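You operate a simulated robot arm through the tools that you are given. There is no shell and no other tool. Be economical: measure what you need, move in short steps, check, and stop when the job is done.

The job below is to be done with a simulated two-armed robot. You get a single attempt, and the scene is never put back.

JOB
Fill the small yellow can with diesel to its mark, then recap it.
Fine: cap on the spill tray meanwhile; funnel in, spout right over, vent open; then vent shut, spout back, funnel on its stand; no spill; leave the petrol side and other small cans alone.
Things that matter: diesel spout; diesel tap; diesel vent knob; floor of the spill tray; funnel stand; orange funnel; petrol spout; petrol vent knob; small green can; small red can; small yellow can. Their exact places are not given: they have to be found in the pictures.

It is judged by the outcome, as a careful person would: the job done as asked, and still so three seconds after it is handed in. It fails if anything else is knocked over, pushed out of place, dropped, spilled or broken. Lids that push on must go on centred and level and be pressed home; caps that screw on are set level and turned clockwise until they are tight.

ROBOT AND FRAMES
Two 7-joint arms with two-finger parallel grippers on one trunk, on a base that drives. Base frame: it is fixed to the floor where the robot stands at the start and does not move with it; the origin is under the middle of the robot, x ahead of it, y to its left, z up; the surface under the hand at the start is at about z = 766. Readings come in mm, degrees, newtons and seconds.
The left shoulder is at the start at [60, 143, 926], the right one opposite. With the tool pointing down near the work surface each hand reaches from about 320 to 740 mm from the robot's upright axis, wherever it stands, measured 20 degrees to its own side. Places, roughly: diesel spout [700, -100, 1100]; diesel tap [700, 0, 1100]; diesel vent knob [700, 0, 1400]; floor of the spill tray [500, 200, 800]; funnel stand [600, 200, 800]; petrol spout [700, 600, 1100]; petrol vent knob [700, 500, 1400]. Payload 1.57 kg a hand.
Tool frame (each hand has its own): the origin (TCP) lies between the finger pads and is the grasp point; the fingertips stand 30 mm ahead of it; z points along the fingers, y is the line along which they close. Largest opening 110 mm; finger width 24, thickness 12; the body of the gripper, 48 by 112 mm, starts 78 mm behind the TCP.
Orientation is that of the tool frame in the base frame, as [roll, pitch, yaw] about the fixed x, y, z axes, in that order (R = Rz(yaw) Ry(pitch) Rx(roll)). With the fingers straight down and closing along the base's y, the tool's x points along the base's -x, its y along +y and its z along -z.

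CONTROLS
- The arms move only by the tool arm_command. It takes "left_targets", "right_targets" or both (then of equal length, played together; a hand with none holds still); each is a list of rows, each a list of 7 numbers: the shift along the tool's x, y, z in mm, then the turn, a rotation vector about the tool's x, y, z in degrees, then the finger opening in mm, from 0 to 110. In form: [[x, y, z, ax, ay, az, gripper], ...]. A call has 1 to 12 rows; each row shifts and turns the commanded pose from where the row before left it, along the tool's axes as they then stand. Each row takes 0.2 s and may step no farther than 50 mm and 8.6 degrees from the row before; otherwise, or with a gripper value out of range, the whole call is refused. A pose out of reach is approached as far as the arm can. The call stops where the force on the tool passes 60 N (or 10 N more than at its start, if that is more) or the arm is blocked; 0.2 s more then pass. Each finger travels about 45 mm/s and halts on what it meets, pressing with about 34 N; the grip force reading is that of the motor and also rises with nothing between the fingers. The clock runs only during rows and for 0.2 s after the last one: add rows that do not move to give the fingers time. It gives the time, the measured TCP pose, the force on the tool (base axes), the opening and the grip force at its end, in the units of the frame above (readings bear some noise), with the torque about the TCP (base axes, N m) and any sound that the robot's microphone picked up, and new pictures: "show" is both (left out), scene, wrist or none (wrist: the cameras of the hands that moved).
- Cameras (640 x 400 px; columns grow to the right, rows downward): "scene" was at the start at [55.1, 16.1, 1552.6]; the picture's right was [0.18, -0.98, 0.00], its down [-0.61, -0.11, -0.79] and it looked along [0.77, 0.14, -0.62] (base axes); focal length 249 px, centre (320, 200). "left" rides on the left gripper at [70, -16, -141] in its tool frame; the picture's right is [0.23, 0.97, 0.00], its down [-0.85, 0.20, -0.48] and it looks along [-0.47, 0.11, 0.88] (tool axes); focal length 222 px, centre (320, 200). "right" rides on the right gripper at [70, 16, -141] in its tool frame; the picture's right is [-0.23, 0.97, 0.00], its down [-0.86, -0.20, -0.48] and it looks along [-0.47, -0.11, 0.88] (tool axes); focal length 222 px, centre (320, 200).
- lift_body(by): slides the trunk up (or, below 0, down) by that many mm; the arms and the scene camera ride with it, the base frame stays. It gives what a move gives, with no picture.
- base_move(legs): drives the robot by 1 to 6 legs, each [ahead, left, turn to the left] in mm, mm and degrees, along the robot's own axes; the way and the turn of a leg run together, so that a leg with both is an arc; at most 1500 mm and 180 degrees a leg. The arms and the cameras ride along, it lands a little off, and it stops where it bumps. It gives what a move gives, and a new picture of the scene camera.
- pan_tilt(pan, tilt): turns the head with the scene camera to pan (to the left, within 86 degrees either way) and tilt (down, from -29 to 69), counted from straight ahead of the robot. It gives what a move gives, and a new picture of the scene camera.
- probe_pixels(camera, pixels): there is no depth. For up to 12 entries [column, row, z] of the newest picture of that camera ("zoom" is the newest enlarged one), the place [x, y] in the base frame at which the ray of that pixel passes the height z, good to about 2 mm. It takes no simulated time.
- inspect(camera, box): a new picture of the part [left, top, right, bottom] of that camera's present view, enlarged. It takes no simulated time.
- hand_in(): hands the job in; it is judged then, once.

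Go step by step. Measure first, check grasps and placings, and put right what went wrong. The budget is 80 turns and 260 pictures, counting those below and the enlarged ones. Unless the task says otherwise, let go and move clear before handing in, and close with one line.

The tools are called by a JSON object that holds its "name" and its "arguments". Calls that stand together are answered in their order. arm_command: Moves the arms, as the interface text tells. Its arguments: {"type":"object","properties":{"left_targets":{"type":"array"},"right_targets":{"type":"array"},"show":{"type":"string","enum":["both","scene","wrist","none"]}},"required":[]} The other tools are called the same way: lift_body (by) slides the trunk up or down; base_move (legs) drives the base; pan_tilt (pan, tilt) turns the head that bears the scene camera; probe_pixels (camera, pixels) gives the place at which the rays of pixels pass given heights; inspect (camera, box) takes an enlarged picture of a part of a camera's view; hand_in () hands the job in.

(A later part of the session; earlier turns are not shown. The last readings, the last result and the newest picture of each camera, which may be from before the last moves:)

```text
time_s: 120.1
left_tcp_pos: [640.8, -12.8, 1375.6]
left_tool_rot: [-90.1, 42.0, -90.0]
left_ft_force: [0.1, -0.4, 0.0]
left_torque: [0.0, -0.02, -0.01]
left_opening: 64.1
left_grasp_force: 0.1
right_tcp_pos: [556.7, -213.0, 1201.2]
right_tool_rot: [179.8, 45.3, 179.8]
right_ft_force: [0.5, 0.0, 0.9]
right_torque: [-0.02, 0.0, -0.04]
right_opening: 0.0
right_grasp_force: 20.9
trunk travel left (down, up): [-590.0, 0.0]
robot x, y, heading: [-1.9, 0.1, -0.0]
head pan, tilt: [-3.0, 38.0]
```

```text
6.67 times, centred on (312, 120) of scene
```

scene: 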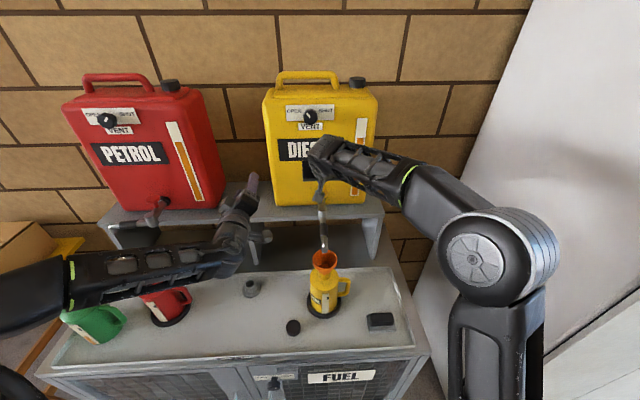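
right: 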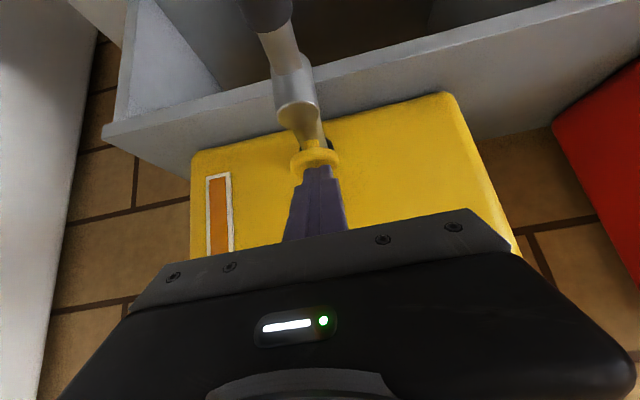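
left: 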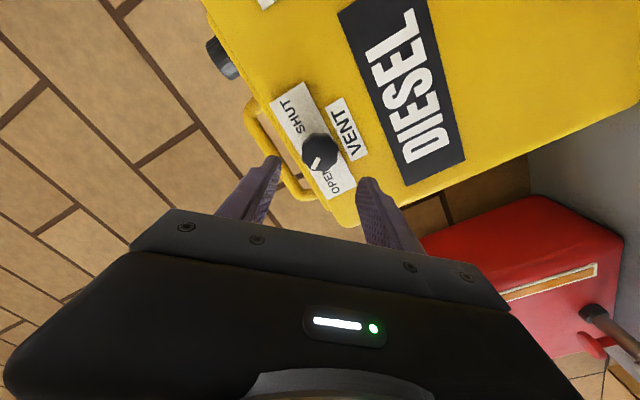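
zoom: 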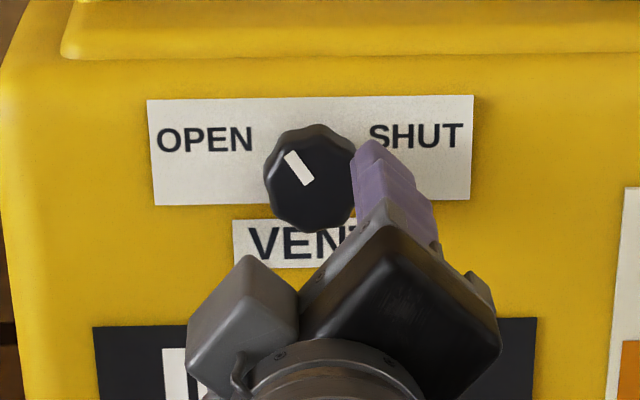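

The level is at 254, on the mark (centre 252). The left hand is back at its knob pose, so I'll grip, turn to SHUT, release and retreat. Then the right hand goes to the far side of the spout and pushes it back along its arc.

{"name": "arm_command", "arguments": {"left_targets": [[0, 0, 45, 0, 0, 0, 64], [0, 0, 40, 0, 0, 0, 64], [0, 0, 0, 0, 0, 0, 48], [0, 0, 0, 0, 0, 0, 35], [0, 0, 0, 0, 0, 0, 30], [0, 0, 0, 0, 0, 0, 30]], "show": "none"}}

{"name": "arm_command", "arguments": {"left_targets": [[0, 0, 0, 0, 0, 8.2, 30], [0, 0, 0, 0, 0, 8.2, 30], [0, 0, 0, 0, 0, 8.2, 30], [0, 0, 0, 0, 0, 8.2, 30], [0, 0, 0, 0, 0, 8.2, 30], [0, 0, 0, 0, 0, 8.2, 30], [0, 0, 0, 0, 0, 8.2, 30], [0, 0, 0, 0, 0, 8.2, 30], [0, 0, 0, 0, 0, 8.2, 30], [0, 0, 0, 0, 0, 8.2, 30], [0, 0, 0, 0, 0, 8.2, 30]], "show": "none"}}

{"name": "arm_command", "arguments": {"left_targets": [[0, 0, 0, 0, 0, 0, 50], [0, 0, 0, 0, 0, 0, 64], [0, 0, 0, 0, 0, 0, 64], [0, 0, -43, 0, 0, 0, 64], [0, 0, -43, 0, 0, 0, 64], [30.2, 33.3, 0, 0, 0, 0, 64], [30.2, 33.3, 0, 0, 0, 0, 64], [30.2, 33.3, 0, 0, 0, 0, 64], [30.2, 33.3, 0, 0, 0, 0, 64], [0, 0, 0, 0, 0, 0, 64]], "show": "none"}}

{"name": "inspect", "arguments": {"camera": "scene", "box": [280, 90, 344, 150]}}

{"name": "arm_command", "arguments": {"right_targets": [[7.4, 41.2, 9.5, 0, 0, 0, 0], [7.4, 41.2, 9.5, 0, 0, 0, 0], [7.4, 41.2, 9.5, 0, 0, 0, 0], [7.4, 41.2, 9.5, 0, 0, 0, 0], [7.4, 41.2, 9.5, 0, 0, 0, 0], [21.6, 0, 21.6, 0, 0, 0, 0], [21.6, 0, 21.6, 0, 0, 0, 0], [0, 0, 0, 0, 0, 0, 0]]}}

{"name": "inspect", "arguments": {"camera": "scene", "box": [276, 180, 388, 290]}}

```text
time_s: 121.5
left_tcp_pos: [723.8, -14.3, 1374.7]
left_tool_rot: [-89.8, 42.1, -90.0]
left_ft_force: [3.8, -1.6, 8.3]
left_torque: [0.01, 0.11, -0.27]
left_opening: 39.7
left_grasp_force: 35.6
right_tcp_pos: [556.2, -214.6, 1200.6]
right_tool_rot: [179.9, 45.2, 179.7]
right_ft_force: [-0.1, 1.4, -0.1]
right_torque: [-0.01, 0.0, 0.01]
right_opening: 0.0
right_grasp_force: 21.2
trunk travel left (down, up): [-590.0, 0.0]
robot x, y, heading: [2.3, 0.8, 0.0]
head pan, tilt: [-3.0, 38.0]
```

```text
time_s: 123.9
left_tcp_pos: [724.7, -13.6, 1373.2]
left_tool_rot: [90.3, 47.7, 90.3]
left_ft_force: [3.0, 0.7, 7.9]
left_torque: [-0.73, -0.22, -0.1]
left_opening: 39.6
left_grasp_force: 44.6
right_tcp_pos: [556.7, -214.7, 1201.5]
right_tool_rot: [179.8, 45.1, 179.9]
right_ft_force: [0.0, -0.2, 0.6]
right_torque: [-0.02, -0.04, 0.05]
right_opening: 0.0
right_grasp_force: 21.6
trunk travel left (down, up): [-590.0, 0.0]
robot x, y, heading: [2.2, -0.1, -0.1]
head pan, tilt: [-3.0, 38.0]
```

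```text
time_s: 126.1
left_tcp_pos: [639.2, 167.8, 1375.3]
left_tool_rot: [90.0, 47.8, 90.0]
left_ft_force: [-0.1, -0.1, 0.4]
left_torque: [0.01, 0.01, 0.03]
left_opening: 64.0
left_grasp_force: 0.1
right_tcp_pos: [556.6, -215.3, 1201.4]
right_tool_rot: [179.8, 45.2, 179.8]
right_ft_force: [-0.5, -0.4, 0.5]
right_torque: [0.03, 0.01, 0.0]
right_opening: 0.3
right_grasp_force: 21.4
trunk travel left (down, up): [-590.0, 0.0]
robot x, y, heading: [2.2, -1.6, 0.1]
head pan, tilt: [-3.0, 38.0]
```

```text
6.67 times, centred on (312, 120) of scene
```

zoom: 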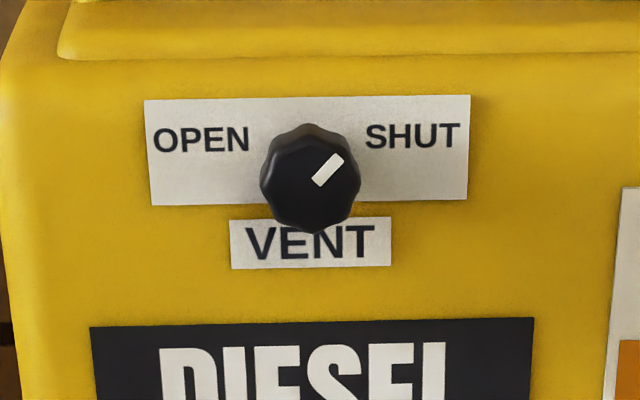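

```text
time_s: 127.9
left_tcp_pos: [639.1, 166.0, 1377.5]
left_tool_rot: [90.1, 47.8, 90.0]
left_ft_force: [0.1, -1.2, 0.4]
left_torque: [0.0, -0.01, 0.02]
left_opening: 64.0
left_grasp_force: 0.0
right_tcp_pos: [564.3, -10.1, 1077.0]
right_tool_rot: [179.7, 45.2, 179.9]
right_ft_force: [0.6, -0.3, -0.2]
right_torque: [0.02, 0.02, 0.02]
right_opening: 0.0
right_grasp_force: 21.7
trunk travel left (down, up): [-590.0, 0.0]
robot x, y, heading: [-1.4, 3.5, -0.3]
head pan, tilt: [-3.0, 38.0]
```

scene: 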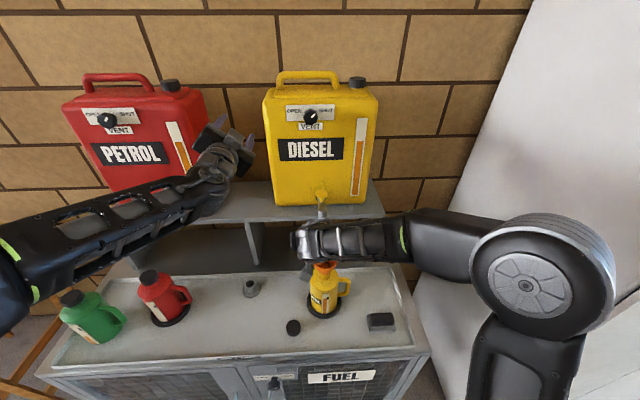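
right: 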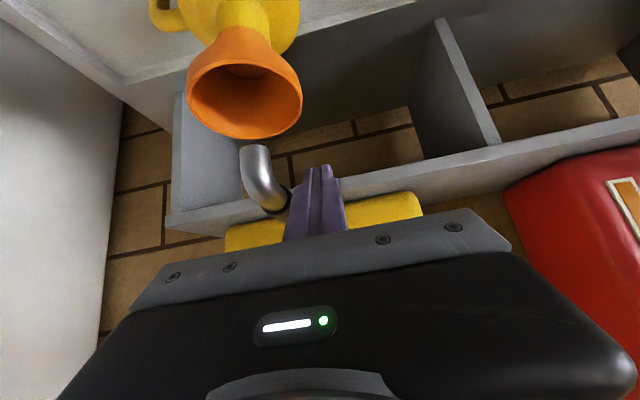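

```text
3.64 times, centred on (332, 235) of scene
```

zoom: 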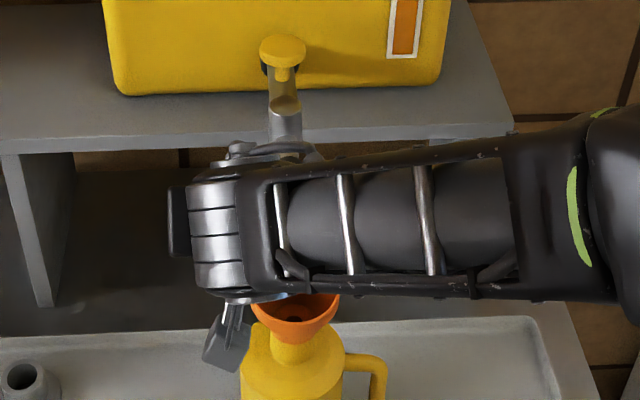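

The vent is shut and the spout is still over the funnel, with the right fingers on its left side. I'll push the spout back along the arc, retreat the right hand, and bring the left hand to the pre-grasp pose over the funnel.

{"name": "arm_command", "arguments": {"right_targets": [[0, -14, 0, 0, 0, 0, 0], [1.8, -11.3, -1.8, 0, 0, 0, 0], [1.8, -11.3, -1.8, 0, 0, 0, 0], [-0.3, -11.4, 0.3, 0, 0, 0, 0], [-0.3, -11.4, 0.3, 0, 0, 0, 0], [-2.5, -10.5, 2.5, 0, 0, 0, 0], [-2.5, -10.5, 2.5, 0, 0, 0, 0], [-4.5, -9, 4.5, 0, 0, 0, 0], [-4.5, -9, 4.5, 0, 0, 0, 0], [-6.1, -6.9, 6.1, 0, 0, 0, 0], [-6.1, -6.9, 6.1, 0, 0, 0, 0]], "left_targets": [[0, 0, 0, 0, 0, -8.4, 90], [0, 0, 0, 0, 0, -8.4, 110], [0, 0, 0, 0, 0, -8.4, 110], [0, 0, 0, 0, 0, -8.4, 110], [0, 0, 0, 0, 0, -8.4, 110], [45, 0, 0, 0, 0, 0, 110], [46, 0, 0, 0, 0, 0, 110], [46, 0, 0, 0, 0, 0, 110], [0, 0, 0, 0, 7, 0, 110], [0, 0, 0, 0, 7, 0, 110], [0, 0, 0, 0, 7, 0, 110]], "show": "none"}}

{"name": "arm_command", "arguments": {"right_targets": [[-7.4, -4.3, 7.4, 0, 0, 0, 0], [-7.4, -4.3, 7.4, 0, 0, 0, 0], [-1.4, 0, 1.4, 0, 0, 0, 0], [0, 0, 0, 0, 0, 0, 0], [0, 0, 0, 0, 0, 0, 0], [0, 0, 0, 0, 0, 0, 0], [0, 0, 0, 0, 0, 0, 0], [0, 0, 0, 0, 0, 0, 0], [0, 0, 0, 0, 0, 0, 0], [0, 0, 0, 0, 0, 0, 0]], "left_targets": [[0, 0, 0, 0, 7, 0, 110], [0, 0, 0, 0, 7, 0, 110], [40.3, 0, 18, 0, 0, 0, 110], [40.3, 0, 18, 0, 0, 0, 110], [40.3, 0, 18, 0, 0, 0, 110], [0, 0, 0, 0, 7, 0, 110], [0, 0, 0, 0, 7, 0, 110], [0, 0, 0, 0, 7, 0, 110], [0, 0, 0, 0, 7, 0, 110], [0, 0, 0, 0, 7, 0, 110]], "show": "scene"}}

{"name": "arm_command", "arguments": {"right_targets": [[21, 0, -21, 0, 0, 0, 0], [21, 0, -21, 0, 0, 0, 0], [21, -30, -21, 0, 0, 0, 0], [21, -30, -21, 0, 0, 0, 0], [0, -45, 0, 0, 0, 0, 60], [0, -45, 0, 0, 0, 0, 60], [0, 0, 0, 0, 0, 0, 60]], "show": "none"}}

{"name": "inspect", "arguments": {"camera": "scene", "box": [276, 180, 400, 290]}}

```text
time_s: 130.3
left_tcp_pos: [638.2, 163.6, 1238.0]
left_tool_rot: [179.6, 69.1, 179.6]
left_ft_force: [-0.8, -0.7, 0.2]
left_torque: [-0.02, -0.05, 0.0]
left_opening: 110.0
left_grasp_force: 0.2
right_tcp_pos: [597.0, -123.0, 1079.3]
right_tool_rot: [179.9, 45.3, 179.9]
right_ft_force: [0.2, 0.5, 0.2]
right_torque: [0.02, 0.01, -0.02]
right_opening: 0.0
right_grasp_force: 21.6
trunk travel left (down, up): [-590.0, 0.0]
robot x, y, heading: [-1.7, 0.7, -0.0]
head pan, tilt: [-3.0, 38.0]
```

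```text
time_s: 132.5
left_tcp_pos: [611.1, 166.7, 1108.3]
left_tool_rot: [179.9, 20.0, 179.9]
left_ft_force: [-0.9, -0.6, 0.4]
left_torque: [0.0, 0.01, -0.01]
left_opening: 110.0
left_grasp_force: 0.0
right_tcp_pos: [616.3, -130.2, 1078.7]
right_tool_rot: [179.9, 45.1, 180.0]
right_ft_force: [-21.2, 4.2, -10.4]
right_torque: [0.2, 0.59, 0.13]
right_opening: 0.2
right_grasp_force: 21.3
trunk travel left (down, up): [-590.0, 0.0]
robot x, y, heading: [-1.7, -2.3, 0.1]
head pan, tilt: [-3.0, 38.0]
```

scene: 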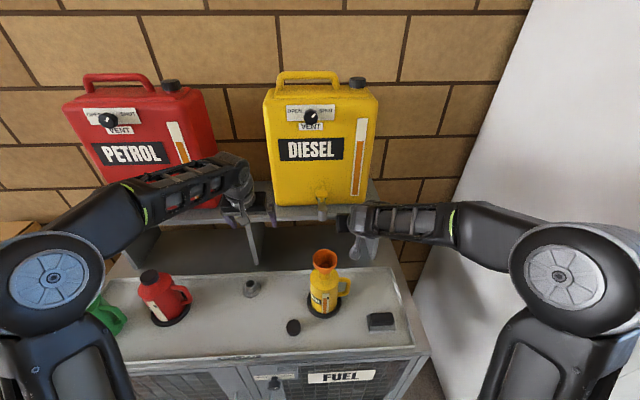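

```text
time_s: 134.1
left_tcp_pos: [612.9, 166.3, 1107.8]
left_tool_rot: [179.7, 20.1, 180.0]
left_ft_force: [0.1, 0.5, 0.2]
left_torque: [-0.04, -0.01, 0.03]
left_opening: 109.9
left_grasp_force: 0.0
right_tcp_pos: [499.8, -277.3, 1081.6]
right_tool_rot: [179.9, 45.2, 179.9]
right_ft_force: [-0.8, -0.8, 0.3]
right_torque: [0.0, -0.02, -0.01]
right_opening: 60.0
right_grasp_force: 0.1
trunk travel left (down, up): [-590.0, 0.0]
robot x, y, heading: [-0.3, 0.8, 0.1]
head pan, tilt: [-3.0, 38.0]
```

```text
3.64 times, centred on (338, 235) of scene
```

zoom: 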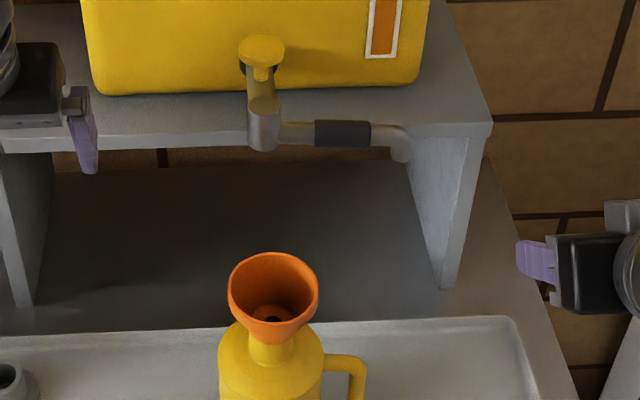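

The spout is back in its folded place, at its stop. I'll now fetch the funnel: left hand down to the recorded pose, grip, lift straight out and carry it above its stand.

{"name": "arm_command", "arguments": {"left_targets": [[18.1, -35.5, -6.8, 0, 0, 0, 110], [18.1, -35.5, -6.8, 0, 0, 0, 110], [18.1, -35.5, -6.8, 0, 0, 0, 110], [18.1, -35.5, -6.8, 0, 0, 0, 110], [18.1, -35.5, -6.8, 0, 0, 0, 110], [18.1, -35.5, -6.8, 0, 0, 0, 110], [0, 0, 0, 0, 0, 0, 110], [0, 0, 35, 0, 0, 0, 110], [0, 0, 35, 0, 0, 0, 110], [0, 0, 35, 0, 0, 0, 110], [0, 0, 0, 0, 0, 0, 110]], "show": "wrist"}}

{"name": "arm_command", "arguments": {"left_targets": [[0, 0, 0, 0, 0, 0, 95], [0, 0, 0, 0, 0, 0, 80], [0, 0, 0, 0, 0, 0, 68], [0, 0, 0, 0, 0, 0, 66], [0, 0, 0, 0, 0, 0, 66], [0, 0, 0, 0, 0, 0, 66], [-3.4, 0, -9.4, 0, 0, 0, 66], [-6.8, 0, -18.8, 0, 0, 0, 66], [-10.3, 0, -28.2, 0, 0, 0, 66], [0, 0, 0, 0, 0, 0, 66]], "show": "wrist"}}

{"name": "inspect", "arguments": {"camera": "scene", "box": [284, 230, 364, 330]}}

{"name": "arm_command", "arguments": {"left_targets": [[-8.4, 38.9, 4.5, 0, 0, 0, 66], [-8.4, 38.9, 4.5, 0, 0, 0, 66], [-8.4, 38.9, 4.5, 0, 0, 0, 66], [-8.4, 38.9, 4.5, 0, 0, 0, 66], [-8.4, 38.9, 4.5, 0, 0, 0, 66], [-8.4, 38.9, 4.5, 0, 0, 0, 66], [-8.4, 38.9, 4.5, 0, 0, 0, 66], [0, 0, 0, 0, 0, 0, 66]], "show": "wrist"}}

{"name": "inspect", "arguments": {"camera": "scene", "box": [200, 200, 300, 310]}}

```text
time_s: 136.5
left_tcp_pos: [534.4, -47.1, 1009.8]
left_tool_rot: [179.8, 20.1, 180.0]
left_ft_force: [0.9, 0.0, -1.5]
left_torque: [0.05, -0.03, 0.0]
left_opening: 109.8
left_grasp_force: 0.0
right_tcp_pos: [500.6, -275.8, 1082.5]
right_tool_rot: [179.8, 45.3, 179.9]
right_ft_force: [-0.1, -0.4, -0.2]
right_torque: [-0.04, 0.0, -0.02]
right_opening: 60.0
right_grasp_force: 0.1
trunk travel left (down, up): [-590.0, 0.0]
robot x, y, heading: [0.3, 5.1, -0.1]
head pan, tilt: [-3.0, 38.0]
```

left: 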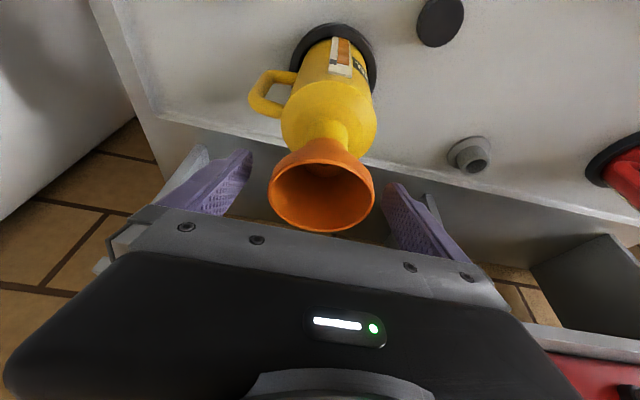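

```text
time_s: 138.7
left_tcp_pos: [534.7, -45.8, 1070.8]
left_tool_rot: [179.8, 20.1, 179.9]
left_ft_force: [0.4, 0.6, -0.2]
left_torque: [-0.01, 0.0, -0.01]
left_opening: 74.7
left_grasp_force: 33.9
right_tcp_pos: [500.4, -277.0, 1080.9]
right_tool_rot: [179.8, 45.2, 179.9]
right_ft_force: [0.5, 0.6, 0.4]
right_torque: [0.02, 0.01, -0.01]
right_opening: 60.1
right_grasp_force: 0.1
trunk travel left (down, up): [-590.0, 0.0]
robot x, y, heading: [1.5, 0.1, 0.1]
head pan, tilt: [-3.0, 38.0]
```

left: 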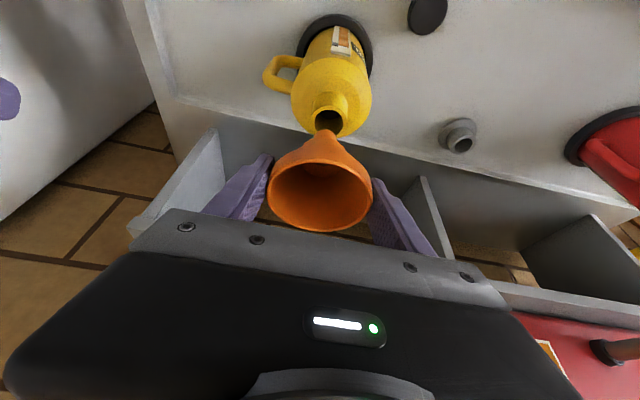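

```text
4.00 times, centred on (324, 280) of scene
```

zoom: 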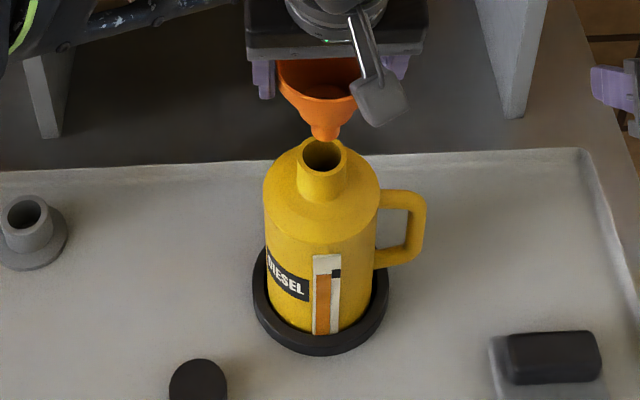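

```text
time_s: 140.5
left_tcp_pos: [598.7, 224.7, 1061.8]
left_tool_rot: [179.8, 20.0, 179.8]
left_ft_force: [-0.1, 0.4, 0.1]
left_torque: [-0.01, -0.03, -0.01]
left_opening: 74.8
left_grasp_force: 34.1
right_tcp_pos: [500.0, -278.2, 1081.3]
right_tool_rot: [179.8, 45.2, 179.8]
right_ft_force: [0.7, 0.1, -0.2]
right_torque: [0.01, -0.01, 0.01]
right_opening: 59.8
right_grasp_force: 0.0
trunk travel left (down, up): [-590.0, 0.0]
robot x, y, heading: [-1.6, 0.8, 0.1]
head pan, tilt: [-3.0, 38.0]
```

left: 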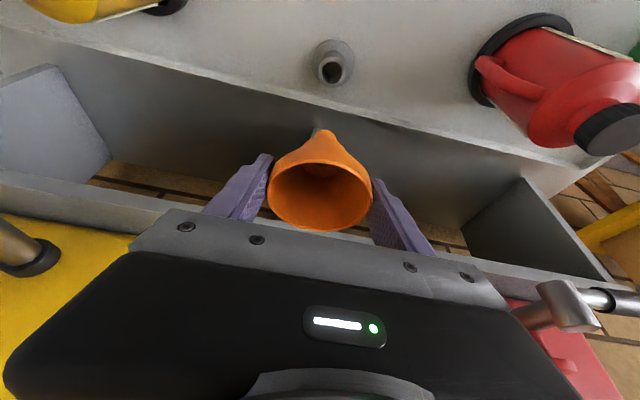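

```text
3.64 times, centred on (250, 255) of scene
```

zoom: 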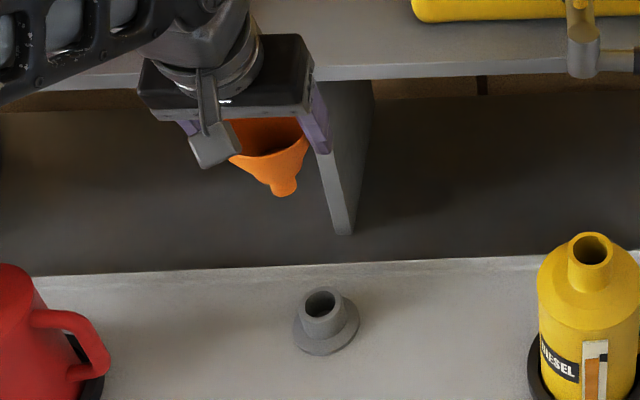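

The funnel came out cleanly and now hangs above the stand, seated about 20 mm higher in the fingers than before. I'll lower it until the stem is just above the stand's hole, while the right hand goes above the cap.

{"name": "arm_command", "arguments": {"left_targets": [[0, 1, 0, 0, 0, 0, 66], [0, 0, 0, 0, 0, 0, 66], [13.7, 0, 37.6, 0, 0, 0, 66], [13.7, 0, 37.6, 0, 0, 0, 66], [13.7, 0, 37.6, 0, 0, 0, 66], [13.7, 0, 37.6, 0, 0, 0, 66], [2.7, 0, 7.5, 0, 0, 0, 66], [0, 0, 0, 0, 0, 0, 66], [0, 0, 0, 0, 0, 0, 66]], "right_targets": [[0, 0, 0, 0, 7.5, 0, 80], [0, 0, 0, 0, 7.5, 0, 80], [0, 0, 0, 0, 7.5, 0, 80], [0, 0, 0, 0, 7.5, 0, 80], [0, 0, 0, 0, 7.5, 0, 80], [0, 0, 0, 0, 7.7, 0, 80], [0, 0, 0, 0, 0, 0, 80], [0, 0, 0, 0, 0, 0, 80], [0, 0, 0, 0, 0, 0, 80]], "show": "wrist"}}

{"name": "inspect", "arguments": {"camera": "scene", "box": [216, 250, 280, 310]}}

{"name": "inspect", "arguments": {"camera": "left", "box": [260, 80, 380, 180]}}

{"name": "arm_command", "arguments": {"right_targets": [[6.2, 42.1, 0, 0, 0, 0, 80], [6.2, 42.1, 0, 0, 0, 0, 80], [6.2, 42.1, 0, 0, 0, 0, 80], [6.2, 42.1, 0, 0, 0, 0, 80], [6.2, 42.1, 0, 0, 0, 0, 80], [6.2, 42.1, 0, 0, 0, 0, 80], [6.2, 42.1, 0, 0, 0, 0, 80], [6.2, 42.1, 0, 0, 0, 0, 80], [0, 0, 48, 0, 0, 0, 80], [0, 0, 48, 0, 0, 0, 80], [0, 0, 48, 0, 0, 0, 80], [0, 0, 0, 0, 0, 0, 80]], "show": "wrist"}}

{"name": "inspect", "arguments": {"camera": "right", "box": [240, 80, 640, 330]}}

```text
time_s: 142.5
left_tcp_pos: [598.4, 227.2, 893.2]
left_tool_rot: [179.8, 20.0, 180.0]
left_ft_force: [0.3, -0.2, -0.5]
left_torque: [-0.01, 0.02, 0.01]
left_opening: 74.7
left_grasp_force: 33.6
right_tcp_pos: [500.6, -280.3, 1080.0]
right_tool_rot: [179.9, 0.0, 179.9]
right_ft_force: [-0.5, -0.6, 0.2]
right_torque: [0.01, -0.03, 0.0]
right_opening: 80.1
right_grasp_force: 0.1
trunk travel left (down, up): [-590.0, 0.0]
robot x, y, heading: [-1.7, -0.9, 0.1]
head pan, tilt: [-3.0, 38.0]
```

right: 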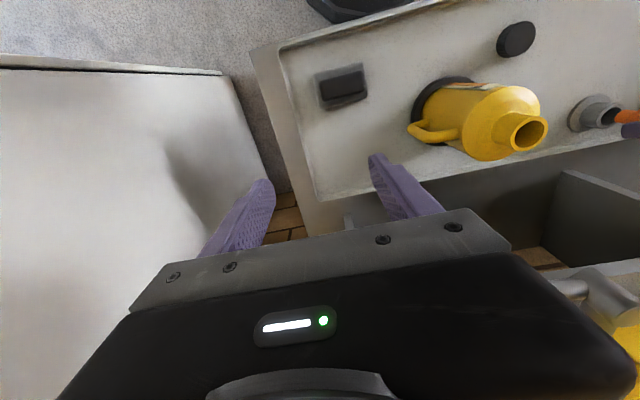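
left: 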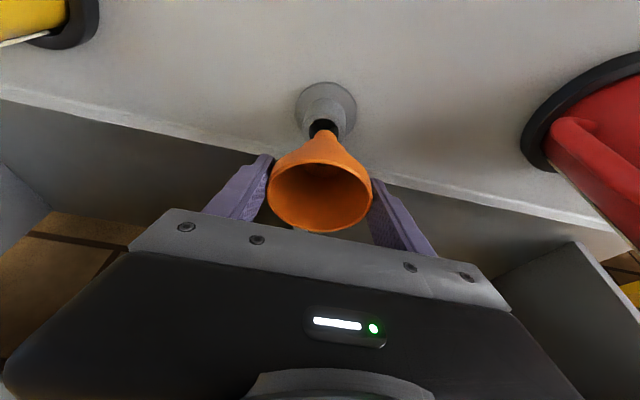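

```text
6.67 times, centred on (248, 280) of scene
```

zoom: 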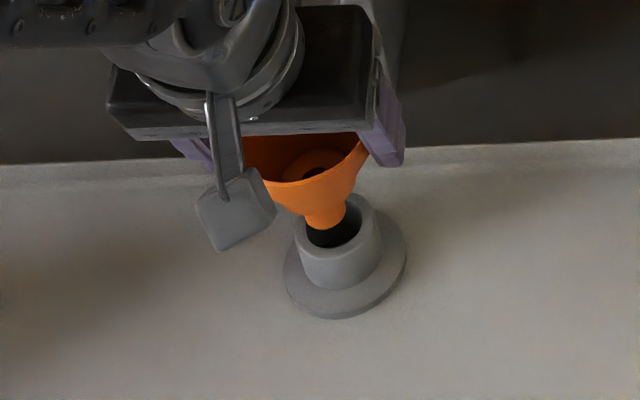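

```text
4.00 times, centred on (320, 130) of left
```

zoom: 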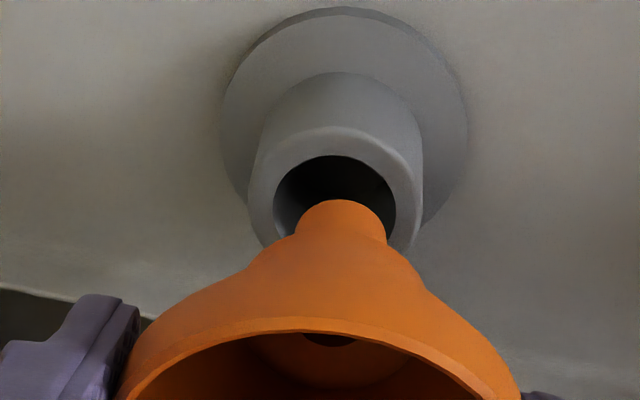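

```text
time_s: 145.1
left_tcp_pos: [598.9, 226.0, 894.0]
left_tool_rot: [179.7, 20.0, -180.0]
left_ft_force: [0.4, 0.5, -0.7]
left_torque: [0.01, 0.0, 0.04]
left_opening: 74.7
left_grasp_force: 34.0
right_tcp_pos: [452.0, 55.1, 935.3]
right_tool_rot: [180.0, 0.2, 180.0]
right_ft_force: [-0.9, -0.1, 0.0]
right_torque: [0.0, 0.0, 0.0]
right_opening: 79.9
right_grasp_force: 0.1
trunk travel left (down, up): [-590.0, 0.0]
robot x, y, heading: [0.7, 1.9, -0.1]
head pan, tilt: [-3.0, 38.0]
```

right: 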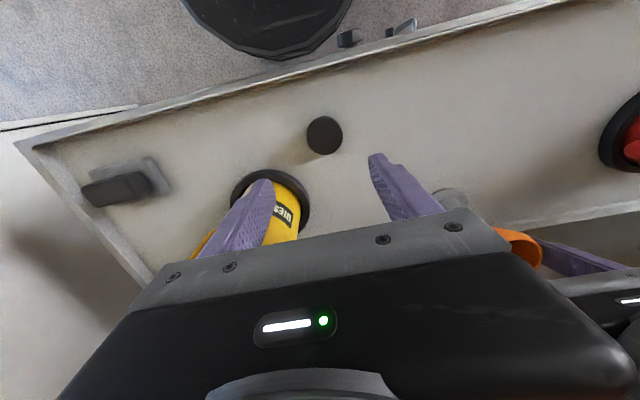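

```text
1.60 times, centred on (440, 205) of right
```

zoom: 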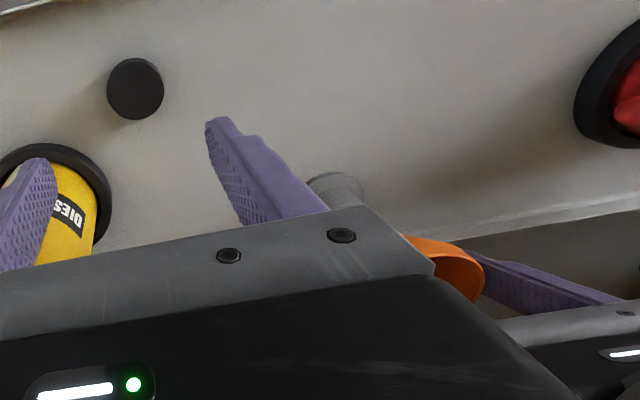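

The stem is over the stand's hole and the cap is at (325,135), right under the right hand. I'll seat and release the funnel with the left hand while the right hand grips the cap, lifts it and carries it over the neck.

{"name": "arm_command", "arguments": {"left_targets": [[0, -2, 0, 0, 0, 0, 66], [4.1, 0, 11.3, 0, 0, 0, 66], [4.1, 0, 11.3, 0, 0, 0, 66], [4.1, 0, 11.3, 0, 0, 0, 66], [0, 0, 0, 0, 0, 0, 66], [1.4, 0, 3.8, 0, 0, 0, 66], [0, 0, 0, 0, 0, 0, 66], [1, 0, 2.8, 0, 0, 0, 66], [0, 0, 0, 0, 0, 0, 66], [0, 0, 0, 0, 0, 0, 66], [0, 0, 0, 0, 0, 0, 66]], "right_targets": [[1, 5, 0, 0, 0, 0, 80], [0, 0, 46, 0, 0, 0, 80], [0, 0, 46, 0, 0, 0, 80], [0, 0, 43.5, 0, 0, 0, 80], [0, 0, 0, 0, 0, 0, 80], [0, 0, 0, 0, 0, 0, 65], [0, 0, 0, 0, 0, 0, 50], [0, 0, 0, 0, 0, 0, 40], [0, 0, 0, 0, 0, 0, 40], [0, 0, 0, 0, 0, 0, 40], [0, 0, 0, 0, 0, 0, 40]], "show": "none"}}

{"name": "inspect", "arguments": {"camera": "scene", "box": [210, 250, 322, 350]}}

{"name": "arm_command", "arguments": {"left_targets": [[0, 0, 0, 0, 0, 0, 72], [0, 0, 0, 0, 0, 0, 85], [0, 0, 0, 0, 0, 0, 100], [0, 0, 0, 0, 0, 0, 110], [0, 0, 0, 0, 0, 0, 110], [0, 0, 0, 0, 0, 0, 110], [0, 0, -20, 0, 0, 0, 110], [0, 0, -40, 0, 0, 0, 110], [0, 0, -45, 0, 0, 0, 110], [0, 0, 0, 0, 0, 0, 110]], "right_targets": [[0, 0, 0, 0, 0, 0, 40], [0, 0, 0, 0, 0, 0, 40], [0, 0, 0, 0, 0, 0, 40], [0, 0, 0, 0, 0, 0, 40], [0, 0, -10, 0, 0, 0, 40], [0, 0, -40, 0, 0, 0, 40], [0, 0, -50, 0, 0, 0, 40], [0, 0, -50, 0, 0, 0, 40], [0, 0, -50, 0, 0, 0, 40], [0, 0, -45, 0, 0, 0, 40]], "show": "none"}}

{"name": "arm_command", "arguments": {"right_targets": [[-29.7, -34.7, 0, 0, 0, 0, 40], [-29.7, -34.7, 0, 0, 0, 0, 40], [-29.7, -34.7, 0, 0, 0, 0, 40], [0, 0, 20, 0, 0, 0, 40], [0, 0, 20, 0, 0, 0, 40], [0, 0, 0, 0, 0, 0, 40]]}}

{"name": "inspect", "arguments": {"camera": "scene", "box": [290, 225, 354, 305]}}

{"name": "inspect", "arguments": {"camera": "right", "box": [260, 80, 400, 230]}}

```text
time_s: 147.5
left_tcp_pos: [599.5, 224.6, 850.8]
left_tool_rot: [179.9, 20.3, 179.9]
left_ft_force: [0.0, 1.8, 16.3]
left_torque: [-0.15, 0.14, -0.02]
left_opening: 74.5
left_grasp_force: 33.8
right_tcp_pos: [449.2, 61.0, 800.6]
right_tool_rot: [179.9, 0.2, 180.0]
right_ft_force: [-0.1, -0.5, 0.4]
right_torque: [-0.03, 0.03, 0.0]
right_opening: 44.9
right_grasp_force: 33.8
trunk travel left (down, up): [-590.0, 0.0]
robot x, y, heading: [2.2, 2.2, 0.1]
head pan, tilt: [-3.0, 38.0]
```

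```text
4.00 times, centred on (266, 300) of scene
```

zoom: 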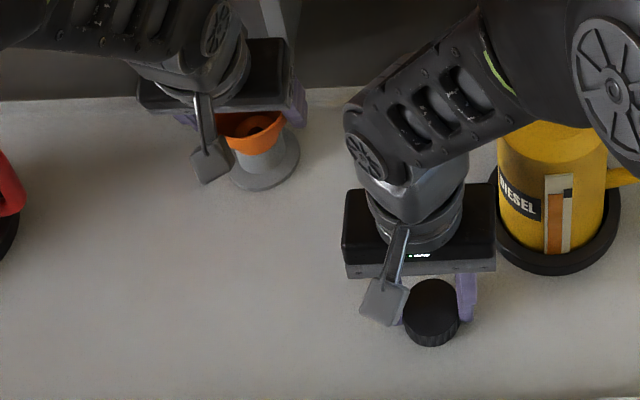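

```text
time_s: 149.7
left_tcp_pos: [562.8, 226.5, 948.6]
left_tool_rot: [179.8, 20.1, -180.0]
left_ft_force: [0.1, -0.7, -0.5]
left_torque: [-0.01, 0.02, 0.0]
left_opening: 109.9
left_grasp_force: 0.0
right_tcp_pos: [448.9, 59.7, 1046.8]
right_tool_rot: [179.9, -0.1, -180.0]
right_ft_force: [-0.4, -0.8, -0.9]
right_torque: [0.0, 0.01, 0.02]
right_opening: 45.1
right_grasp_force: 34.5
trunk travel left (down, up): [-590.0, 0.0]
robot x, y, heading: [1.8, -1.0, 0.2]
head pan, tilt: [-3.0, 38.0]
```

```text
time_s: 151.1
left_tcp_pos: [563.5, 227.4, 948.8]
left_tool_rot: [179.9, 20.0, -179.9]
left_ft_force: [-0.5, -0.4, -0.9]
left_torque: [0.0, -0.01, 0.01]
left_opening: 109.8
left_grasp_force: 0.0
right_tcp_pos: [538.0, -42.8, 1005.9]
right_tool_rot: [179.9, 0.0, -180.0]
right_ft_force: [0.1, -0.9, -0.1]
right_torque: [-0.02, -0.01, -0.01]
right_opening: 44.9
right_grasp_force: 34.2
trunk travel left (down, up): [-590.0, 0.0]
robot x, y, heading: [0.8, 1.4, -0.1]
head pan, tilt: [-3.0, 38.0]
```

scene: 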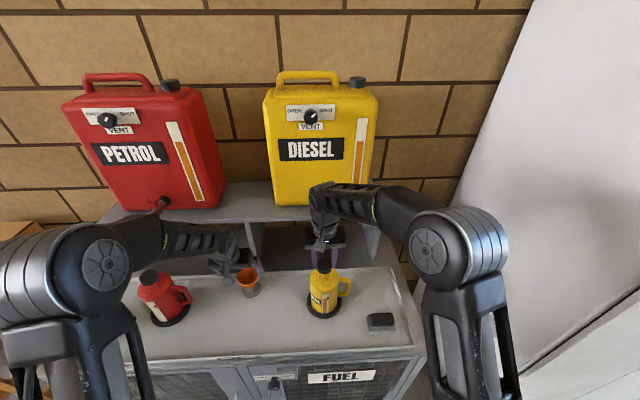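
right: 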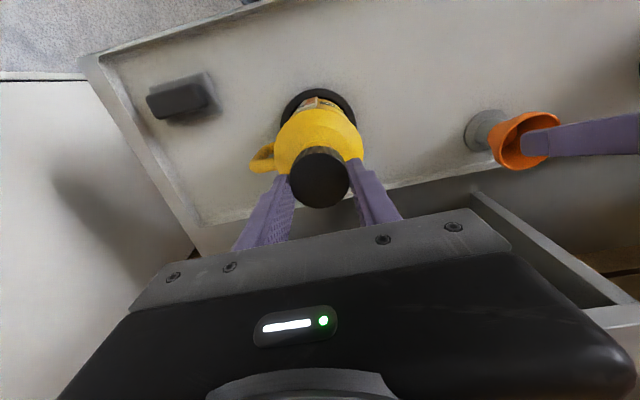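

```text
5.00 times, centred on (322, 265) of scene
```

zoom: 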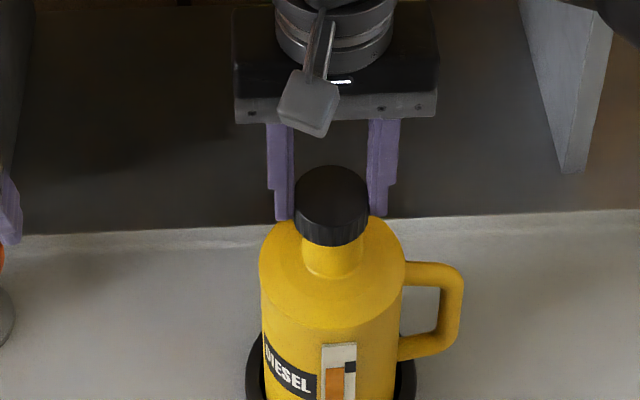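

```text
2.67 times, centred on (330, 155) of right
```

zoom: 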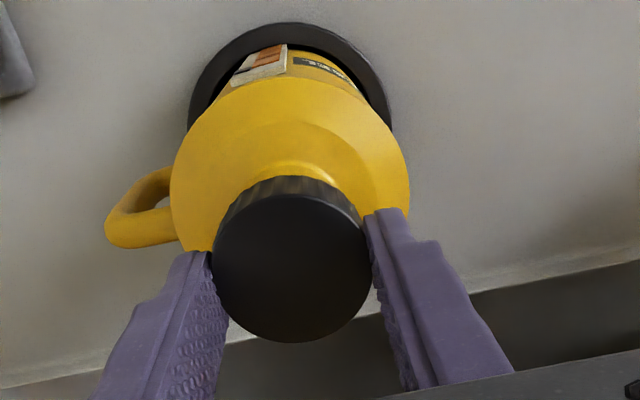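

The funnel is back in its stand, and the cap is held level over the neck. I'll wind the wrist counter-clockwise for a long tightening stroke, then lower the cap in small steps, reading the contact force.

{"name": "arm_command", "arguments": {"right_targets": [[-1.5, -1, 0, 0, 0, -8.5, 40], [0, 0, 0, 0, 0, -8.5, 40], [0, 0, 0, 0, 0, -8.5, 40], [0, 0, 0, 0, 0, -8.5, 40], [0, 0, 0, 0, 0, -8.5, 40], [0, 0, 0, 0, 0, -8.5, 40], [0, 0, 0, 0, 0, -8.5, 40], [0, 0, 0, 0, 0, -8.5, 40], [0, 0, 0, 0, 0, -8.5, 40], [0, 0, 0, 0, 0, -8.5, 40], [0, 0, 0, 0, 0, -8.5, 40]], "show": "none"}}

{"name": "arm_command", "arguments": {"right_targets": [[0, 0, 8, 0, 0, 0, 40], [0, 0, 7, 0, 0, 0, 40], [0, 0, 0, 0, 0, 0, 40]], "show": "none"}}

{"name": "arm_command", "arguments": {"right_targets": [[0, 0, 3, 0, 0, 0, 40], [0, 0, 0, 0, 0, 0, 40]], "show": "none"}}

{"name": "arm_command", "arguments": {"right_targets": [[0, 0, 3, 0, 0, 0, 40], [0, 0, 0, 0, 0, 0, 40]], "show": "none"}}

{"name": "arm_command", "arguments": {"right_targets": [[0, 0, 2, 0, 0, 0, 40], [0, 0, 0, 0, 0, 0, 40]], "show": "none"}}

{"name": "arm_command", "arguments": {"right_targets": [[0, 0, 2, 0, 0, 0, 40], [0, 0, 0, 0, 0, 0, 40]], "show": "none"}}

{"name": "inspect", "arguments": {"camera": "scene", "box": [290, 235, 354, 305]}}

```text
time_s: 153.5
left_tcp_pos: [563.7, 226.2, 948.5]
left_tool_rot: [179.8, 20.0, 180.0]
left_ft_force: [0.1, -0.8, 0.0]
left_torque: [0.0, -0.02, -0.04]
left_opening: 110.0
left_grasp_force: 0.0
right_tcp_pos: [539.3, -42.9, 1004.7]
right_tool_rot: [180.0, 0.0, -86.4]
right_ft_force: [0.1, -0.6, 0.1]
right_torque: [-0.01, 0.0, -0.04]
right_opening: 45.0
right_grasp_force: 33.6
trunk travel left (down, up): [-590.0, 0.0]
robot x, y, heading: [-0.2, -0.7, -0.1]
head pan, tilt: [-3.0, 38.0]
```

```text
time_s: 154.3
left_tcp_pos: [563.5, 226.2, 947.9]
left_tool_rot: [179.8, 20.0, 179.9]
left_ft_force: [0.1, 0.5, -0.5]
left_torque: [-0.01, -0.01, -0.01]
left_opening: 109.8
left_grasp_force: 0.1
right_tcp_pos: [540.6, -43.4, 990.2]
right_tool_rot: [-179.9, 0.2, -86.5]
right_ft_force: [-0.5, 1.1, 0.9]
right_torque: [0.05, 0.07, 0.04]
right_opening: 45.0
right_grasp_force: 33.9
trunk travel left (down, up): [-590.0, 0.0]
robot x, y, heading: [0.8, 0.3, 0.1]
head pan, tilt: [-3.0, 38.0]
```

```text
time_s: 154.9
left_tcp_pos: [562.6, 226.6, 948.6]
left_tool_rot: [179.8, 19.9, -179.9]
left_ft_force: [-0.3, 1.1, -0.3]
left_torque: [0.01, 0.02, 0.01]
left_opening: 110.0
left_grasp_force: 0.1
right_tcp_pos: [540.2, -44.0, 986.8]
right_tool_rot: [180.0, 0.1, -86.5]
right_ft_force: [-1.1, 0.9, 0.7]
right_torque: [0.05, 0.03, 0.0]
right_opening: 44.8
right_grasp_force: 33.8
trunk travel left (down, up): [-590.0, 0.0]
robot x, y, heading: [1.5, 1.4, -0.1]
head pan, tilt: [-3.0, 38.0]
```

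```text
time_s: 155.5
left_tcp_pos: [564.2, 227.4, 949.2]
left_tool_rot: [179.8, 20.0, -179.9]
left_ft_force: [0.0, -0.3, 0.2]
left_torque: [0.03, 0.03, 0.02]
left_opening: 110.0
left_grasp_force: 0.1
right_tcp_pos: [541.2, -43.8, 984.4]
right_tool_rot: [-179.9, 0.1, -86.4]
right_ft_force: [-2.7, 1.9, 4.7]
right_torque: [-0.04, 0.17, 0.03]
right_opening: 44.9
right_grasp_force: 33.2
trunk travel left (down, up): [-590.0, 0.0]
robot x, y, heading: [-2.2, 1.6, 0.1]
head pan, tilt: [-3.0, 38.0]
```

```text
time_s: 156.1
left_tcp_pos: [562.8, 226.0, 950.3]
left_tool_rot: [179.8, 20.0, 179.9]
left_ft_force: [0.3, 0.4, -0.2]
left_torque: [-0.01, 0.01, 0.0]
left_opening: 110.1
left_grasp_force: 0.0
right_tcp_pos: [540.9, -43.1, 984.7]
right_tool_rot: [-179.8, 0.2, -86.4]
right_ft_force: [-2.8, -1.6, 19.7]
right_torque: [-0.18, 0.35, -0.06]
right_opening: 44.9
right_grasp_force: 33.9
trunk travel left (down, up): [-590.0, 0.0]
robot x, y, heading: [-1.3, 0.7, 0.2]
head pan, tilt: [-3.0, 38.0]
```

```text
time_s: 156.7
left_tcp_pos: [561.3, 226.0, 950.2]
left_tool_rot: [179.7, 20.1, -180.0]
left_ft_force: [0.0, 0.0, -0.7]
left_torque: [0.0, 0.0, 0.02]
left_opening: 110.1
left_grasp_force: 0.1
right_tcp_pos: [539.9, -43.4, 984.0]
right_tool_rot: [-179.6, 0.2, -86.5]
right_ft_force: [-1.4, -0.8, 36.6]
right_torque: [-0.16, 0.14, 0.01]
right_opening: 44.9
right_grasp_force: 33.6
trunk travel left (down, up): [-590.0, 0.0]
robot x, y, heading: [-1.2, 0.5, 0.0]
head pan, tilt: [-3.0, 38.0]
```

```text
5.71 times, centred on (322, 270) of scene
```

zoom: 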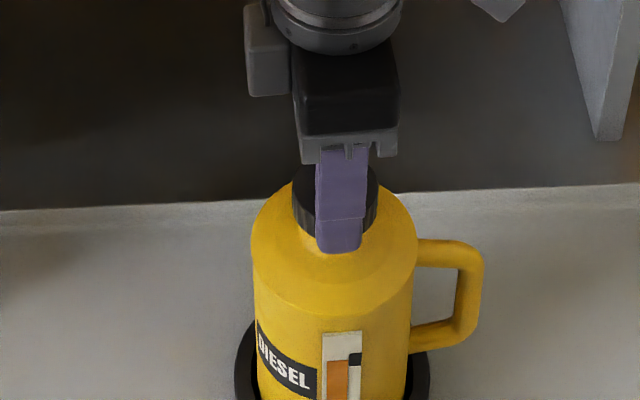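

The cap meets the thread at TCP ~985. I'll ease the press, screw clockwise about 150°, then let go, rewind, regrip and start a second stroke.

{"name": "arm_command", "arguments": {"right_targets": [[0, 0, -1.5, 0, 0, 0, 40], [0, 0, 0.1, 0, 0, 8.5, 40], [0, 0, 0.1, 0, 0, 8.5, 40], [0, 0, 0.1, 0, 0, 8.5, 40], [0, 0, 0.1, 0, 0, 8.5, 40], [0, 0, 0.1, 0, 0, 8.5, 40], [0, 0, 0.1, 0, 0, 8.5, 40], [0, 0, 0.1, 0, 0, 8.5, 40], [0, 0, 0.1, 0, 0, 8.5, 40], [0, 0, 0.1, 0, 0, 8.5, 40]], "show": "none"}}

{"name": "arm_command", "arguments": {"right_targets": [[0, 0, 0.1, 0, 0, 8.5, 40], [0, 0, 0.1, 0, 0, 8.5, 40], [0, 0, 0.1, 0, 0, 8.5, 40], [0, 0, 0.1, 0, 0, 8.5, 40], [0, 0, 0.1, 0, 0, 8.5, 40], [0, 0, 0.1, 0, 0, 8.5, 40], [0, 0, 0.1, 0, 0, 8.5, 40], [0, 0, 0.1, 0, 0, 8.5, 40], [0, 0, 0.1, 0, 0, 8.5, 40]], "show": "none"}}

{"name": "inspect", "arguments": {"camera": "scene", "box": [290, 235, 354, 305]}}

{"name": "arm_command", "arguments": {"right_targets": [[0, 0, 0, 0, 0, 0, 60], [0, 0, 0, 0, 0, 0, 75], [0, 0, 0, 0, 0, 0, 75], [0, 0, 0, 0, 0, -8.5, 75], [0, 0, 0, 0, 0, -8.5, 75], [0, 0, 0, 0, 0, -8.5, 75], [0, 0, 0, 0, 0, -8.5, 75], [0, 0, 0, 0, 0, -8.5, 75], [0, 0, 0, 0, 0, -8.5, 75], [0, 0, 0, 0, 0, -8.5, 75], [0, 0, 0, 0, 0, -8.5, 75], [0, 0, 0, 0, 0, -8.5, 75]], "show": "none"}}

{"name": "arm_command", "arguments": {"right_targets": [[0, 0, 0, 0, 0, -8.5, 75], [0, 0, 0, 0, 0, -8.5, 75], [0, 0, 0, 0, 0, -8.5, 75], [0, 0, 0, 0, 0, -8.5, 75], [0, 0, 0, 0, 0, -8.5, 75], [0, 0, 0, 0, 0, -8.5, 75], [0, 0, 0, 0, 0, -8.5, 75], [0, 0, 0, 0, 0, -8.5, 75], [0, 0, 0, 0, 0, -8.5, 75], [0, 0, 0, 0, 0, 0, 75]], "show": "wrist"}}

{"name": "inspect", "arguments": {"camera": "scene", "box": [290, 235, 354, 305]}}

```text
time_s: 158.9
left_tcp_pos: [562.3, 225.9, 949.4]
left_tool_rot: [179.7, 20.1, 179.9]
left_ft_force: [-0.6, 0.0, -0.8]
left_torque: [0.01, -0.01, 0.02]
left_opening: 109.9
left_grasp_force: 0.0
right_tcp_pos: [540.7, -45.4, 981.8]
right_tool_rot: [179.9, 0.3, -163.3]
right_ft_force: [8.7, -3.0, 30.2]
right_torque: [-0.33, -0.39, -0.02]
right_opening: 45.3
right_grasp_force: 33.8
trunk travel left (down, up): [-590.0, 0.0]
robot x, y, heading: [0.7, 0.8, -0.2]
head pan, tilt: [-3.0, 38.0]
```

```text
time_s: 160.9
left_tcp_pos: [562.3, 225.1, 949.5]
left_tool_rot: [179.8, 20.1, 179.9]
left_ft_force: [-0.2, -0.6, -0.5]
left_torque: [-0.01, -0.01, -0.01]
left_opening: 109.9
left_grasp_force: 0.0
right_tcp_pos: [539.0, -44.1, 979.8]
right_tool_rot: [179.9, -0.1, 120.3]
right_ft_force: [1.7, -11.7, 33.4]
right_torque: [-0.62, -0.12, 0.01]
right_opening: 44.7
right_grasp_force: 34.2
trunk travel left (down, up): [-590.0, 0.0]
robot x, y, heading: [0.5, 0.9, 0.1]
head pan, tilt: [-3.0, 38.0]
```

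```text
5.71 times, centred on (322, 270) of scene
```

zoom: 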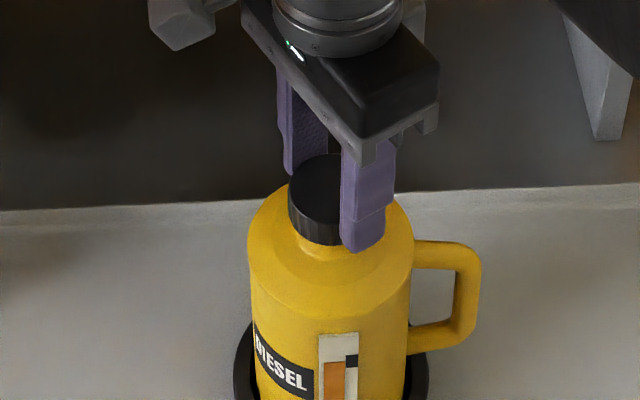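

```text
time_s: 163.5
left_tcp_pos: [563.4, 225.5, 948.6]
left_tool_rot: [179.9, 20.0, 179.9]
left_ft_force: [-0.6, 0.4, -0.7]
left_torque: [0.01, 0.04, -0.01]
left_opening: 110.3
left_grasp_force: 0.1
right_tcp_pos: [539.5, -45.5, 978.7]
right_tool_rot: [179.9, 0.1, -162.9]
right_ft_force: [1.0, -0.6, -0.1]
right_torque: [-0.01, -0.01, 0.03]
right_opening: 74.9
right_grasp_force: 0.1
trunk travel left (down, up): [-590.0, 0.0]
robot x, y, heading: [-1.2, 1.9, 0.1]
head pan, tilt: [-3.0, 38.0]
```

```text
time_s: 165.7
left_tcp_pos: [563.7, 226.6, 947.4]
left_tool_rot: [179.7, 20.0, -180.0]
left_ft_force: [0.3, 0.6, 0.1]
left_torque: [0.01, 0.0, -0.05]
left_opening: 109.8
left_grasp_force: 0.1
right_tcp_pos: [541.3, -43.0, 980.7]
right_tool_rot: [179.9, 0.1, -86.3]
right_ft_force: [-0.1, 0.1, 0.3]
right_torque: [-0.01, 0.01, 0.0]
right_opening: 74.9
right_grasp_force: 0.1
trunk travel left (down, up): [-590.0, 0.0]
robot x, y, heading: [2.2, -1.3, -0.2]
head pan, tilt: [-3.0, 38.0]
```

right: 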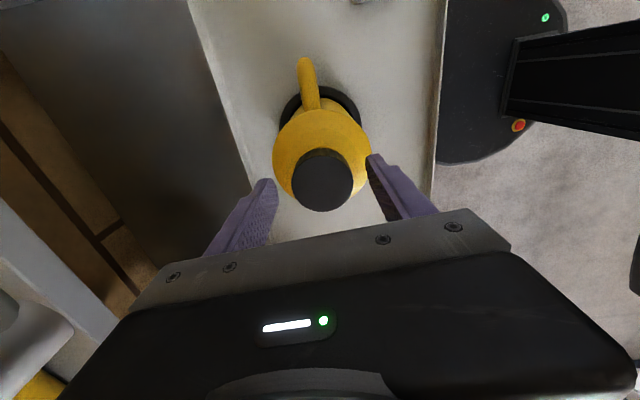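

```text
5.71 times, centred on (322, 270) of scene
5 turns are left
```

zoom: 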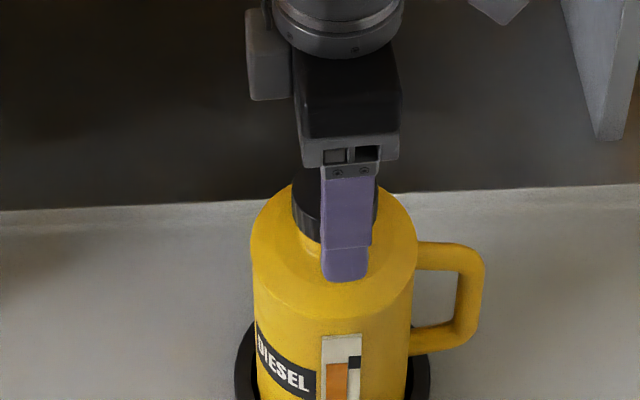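

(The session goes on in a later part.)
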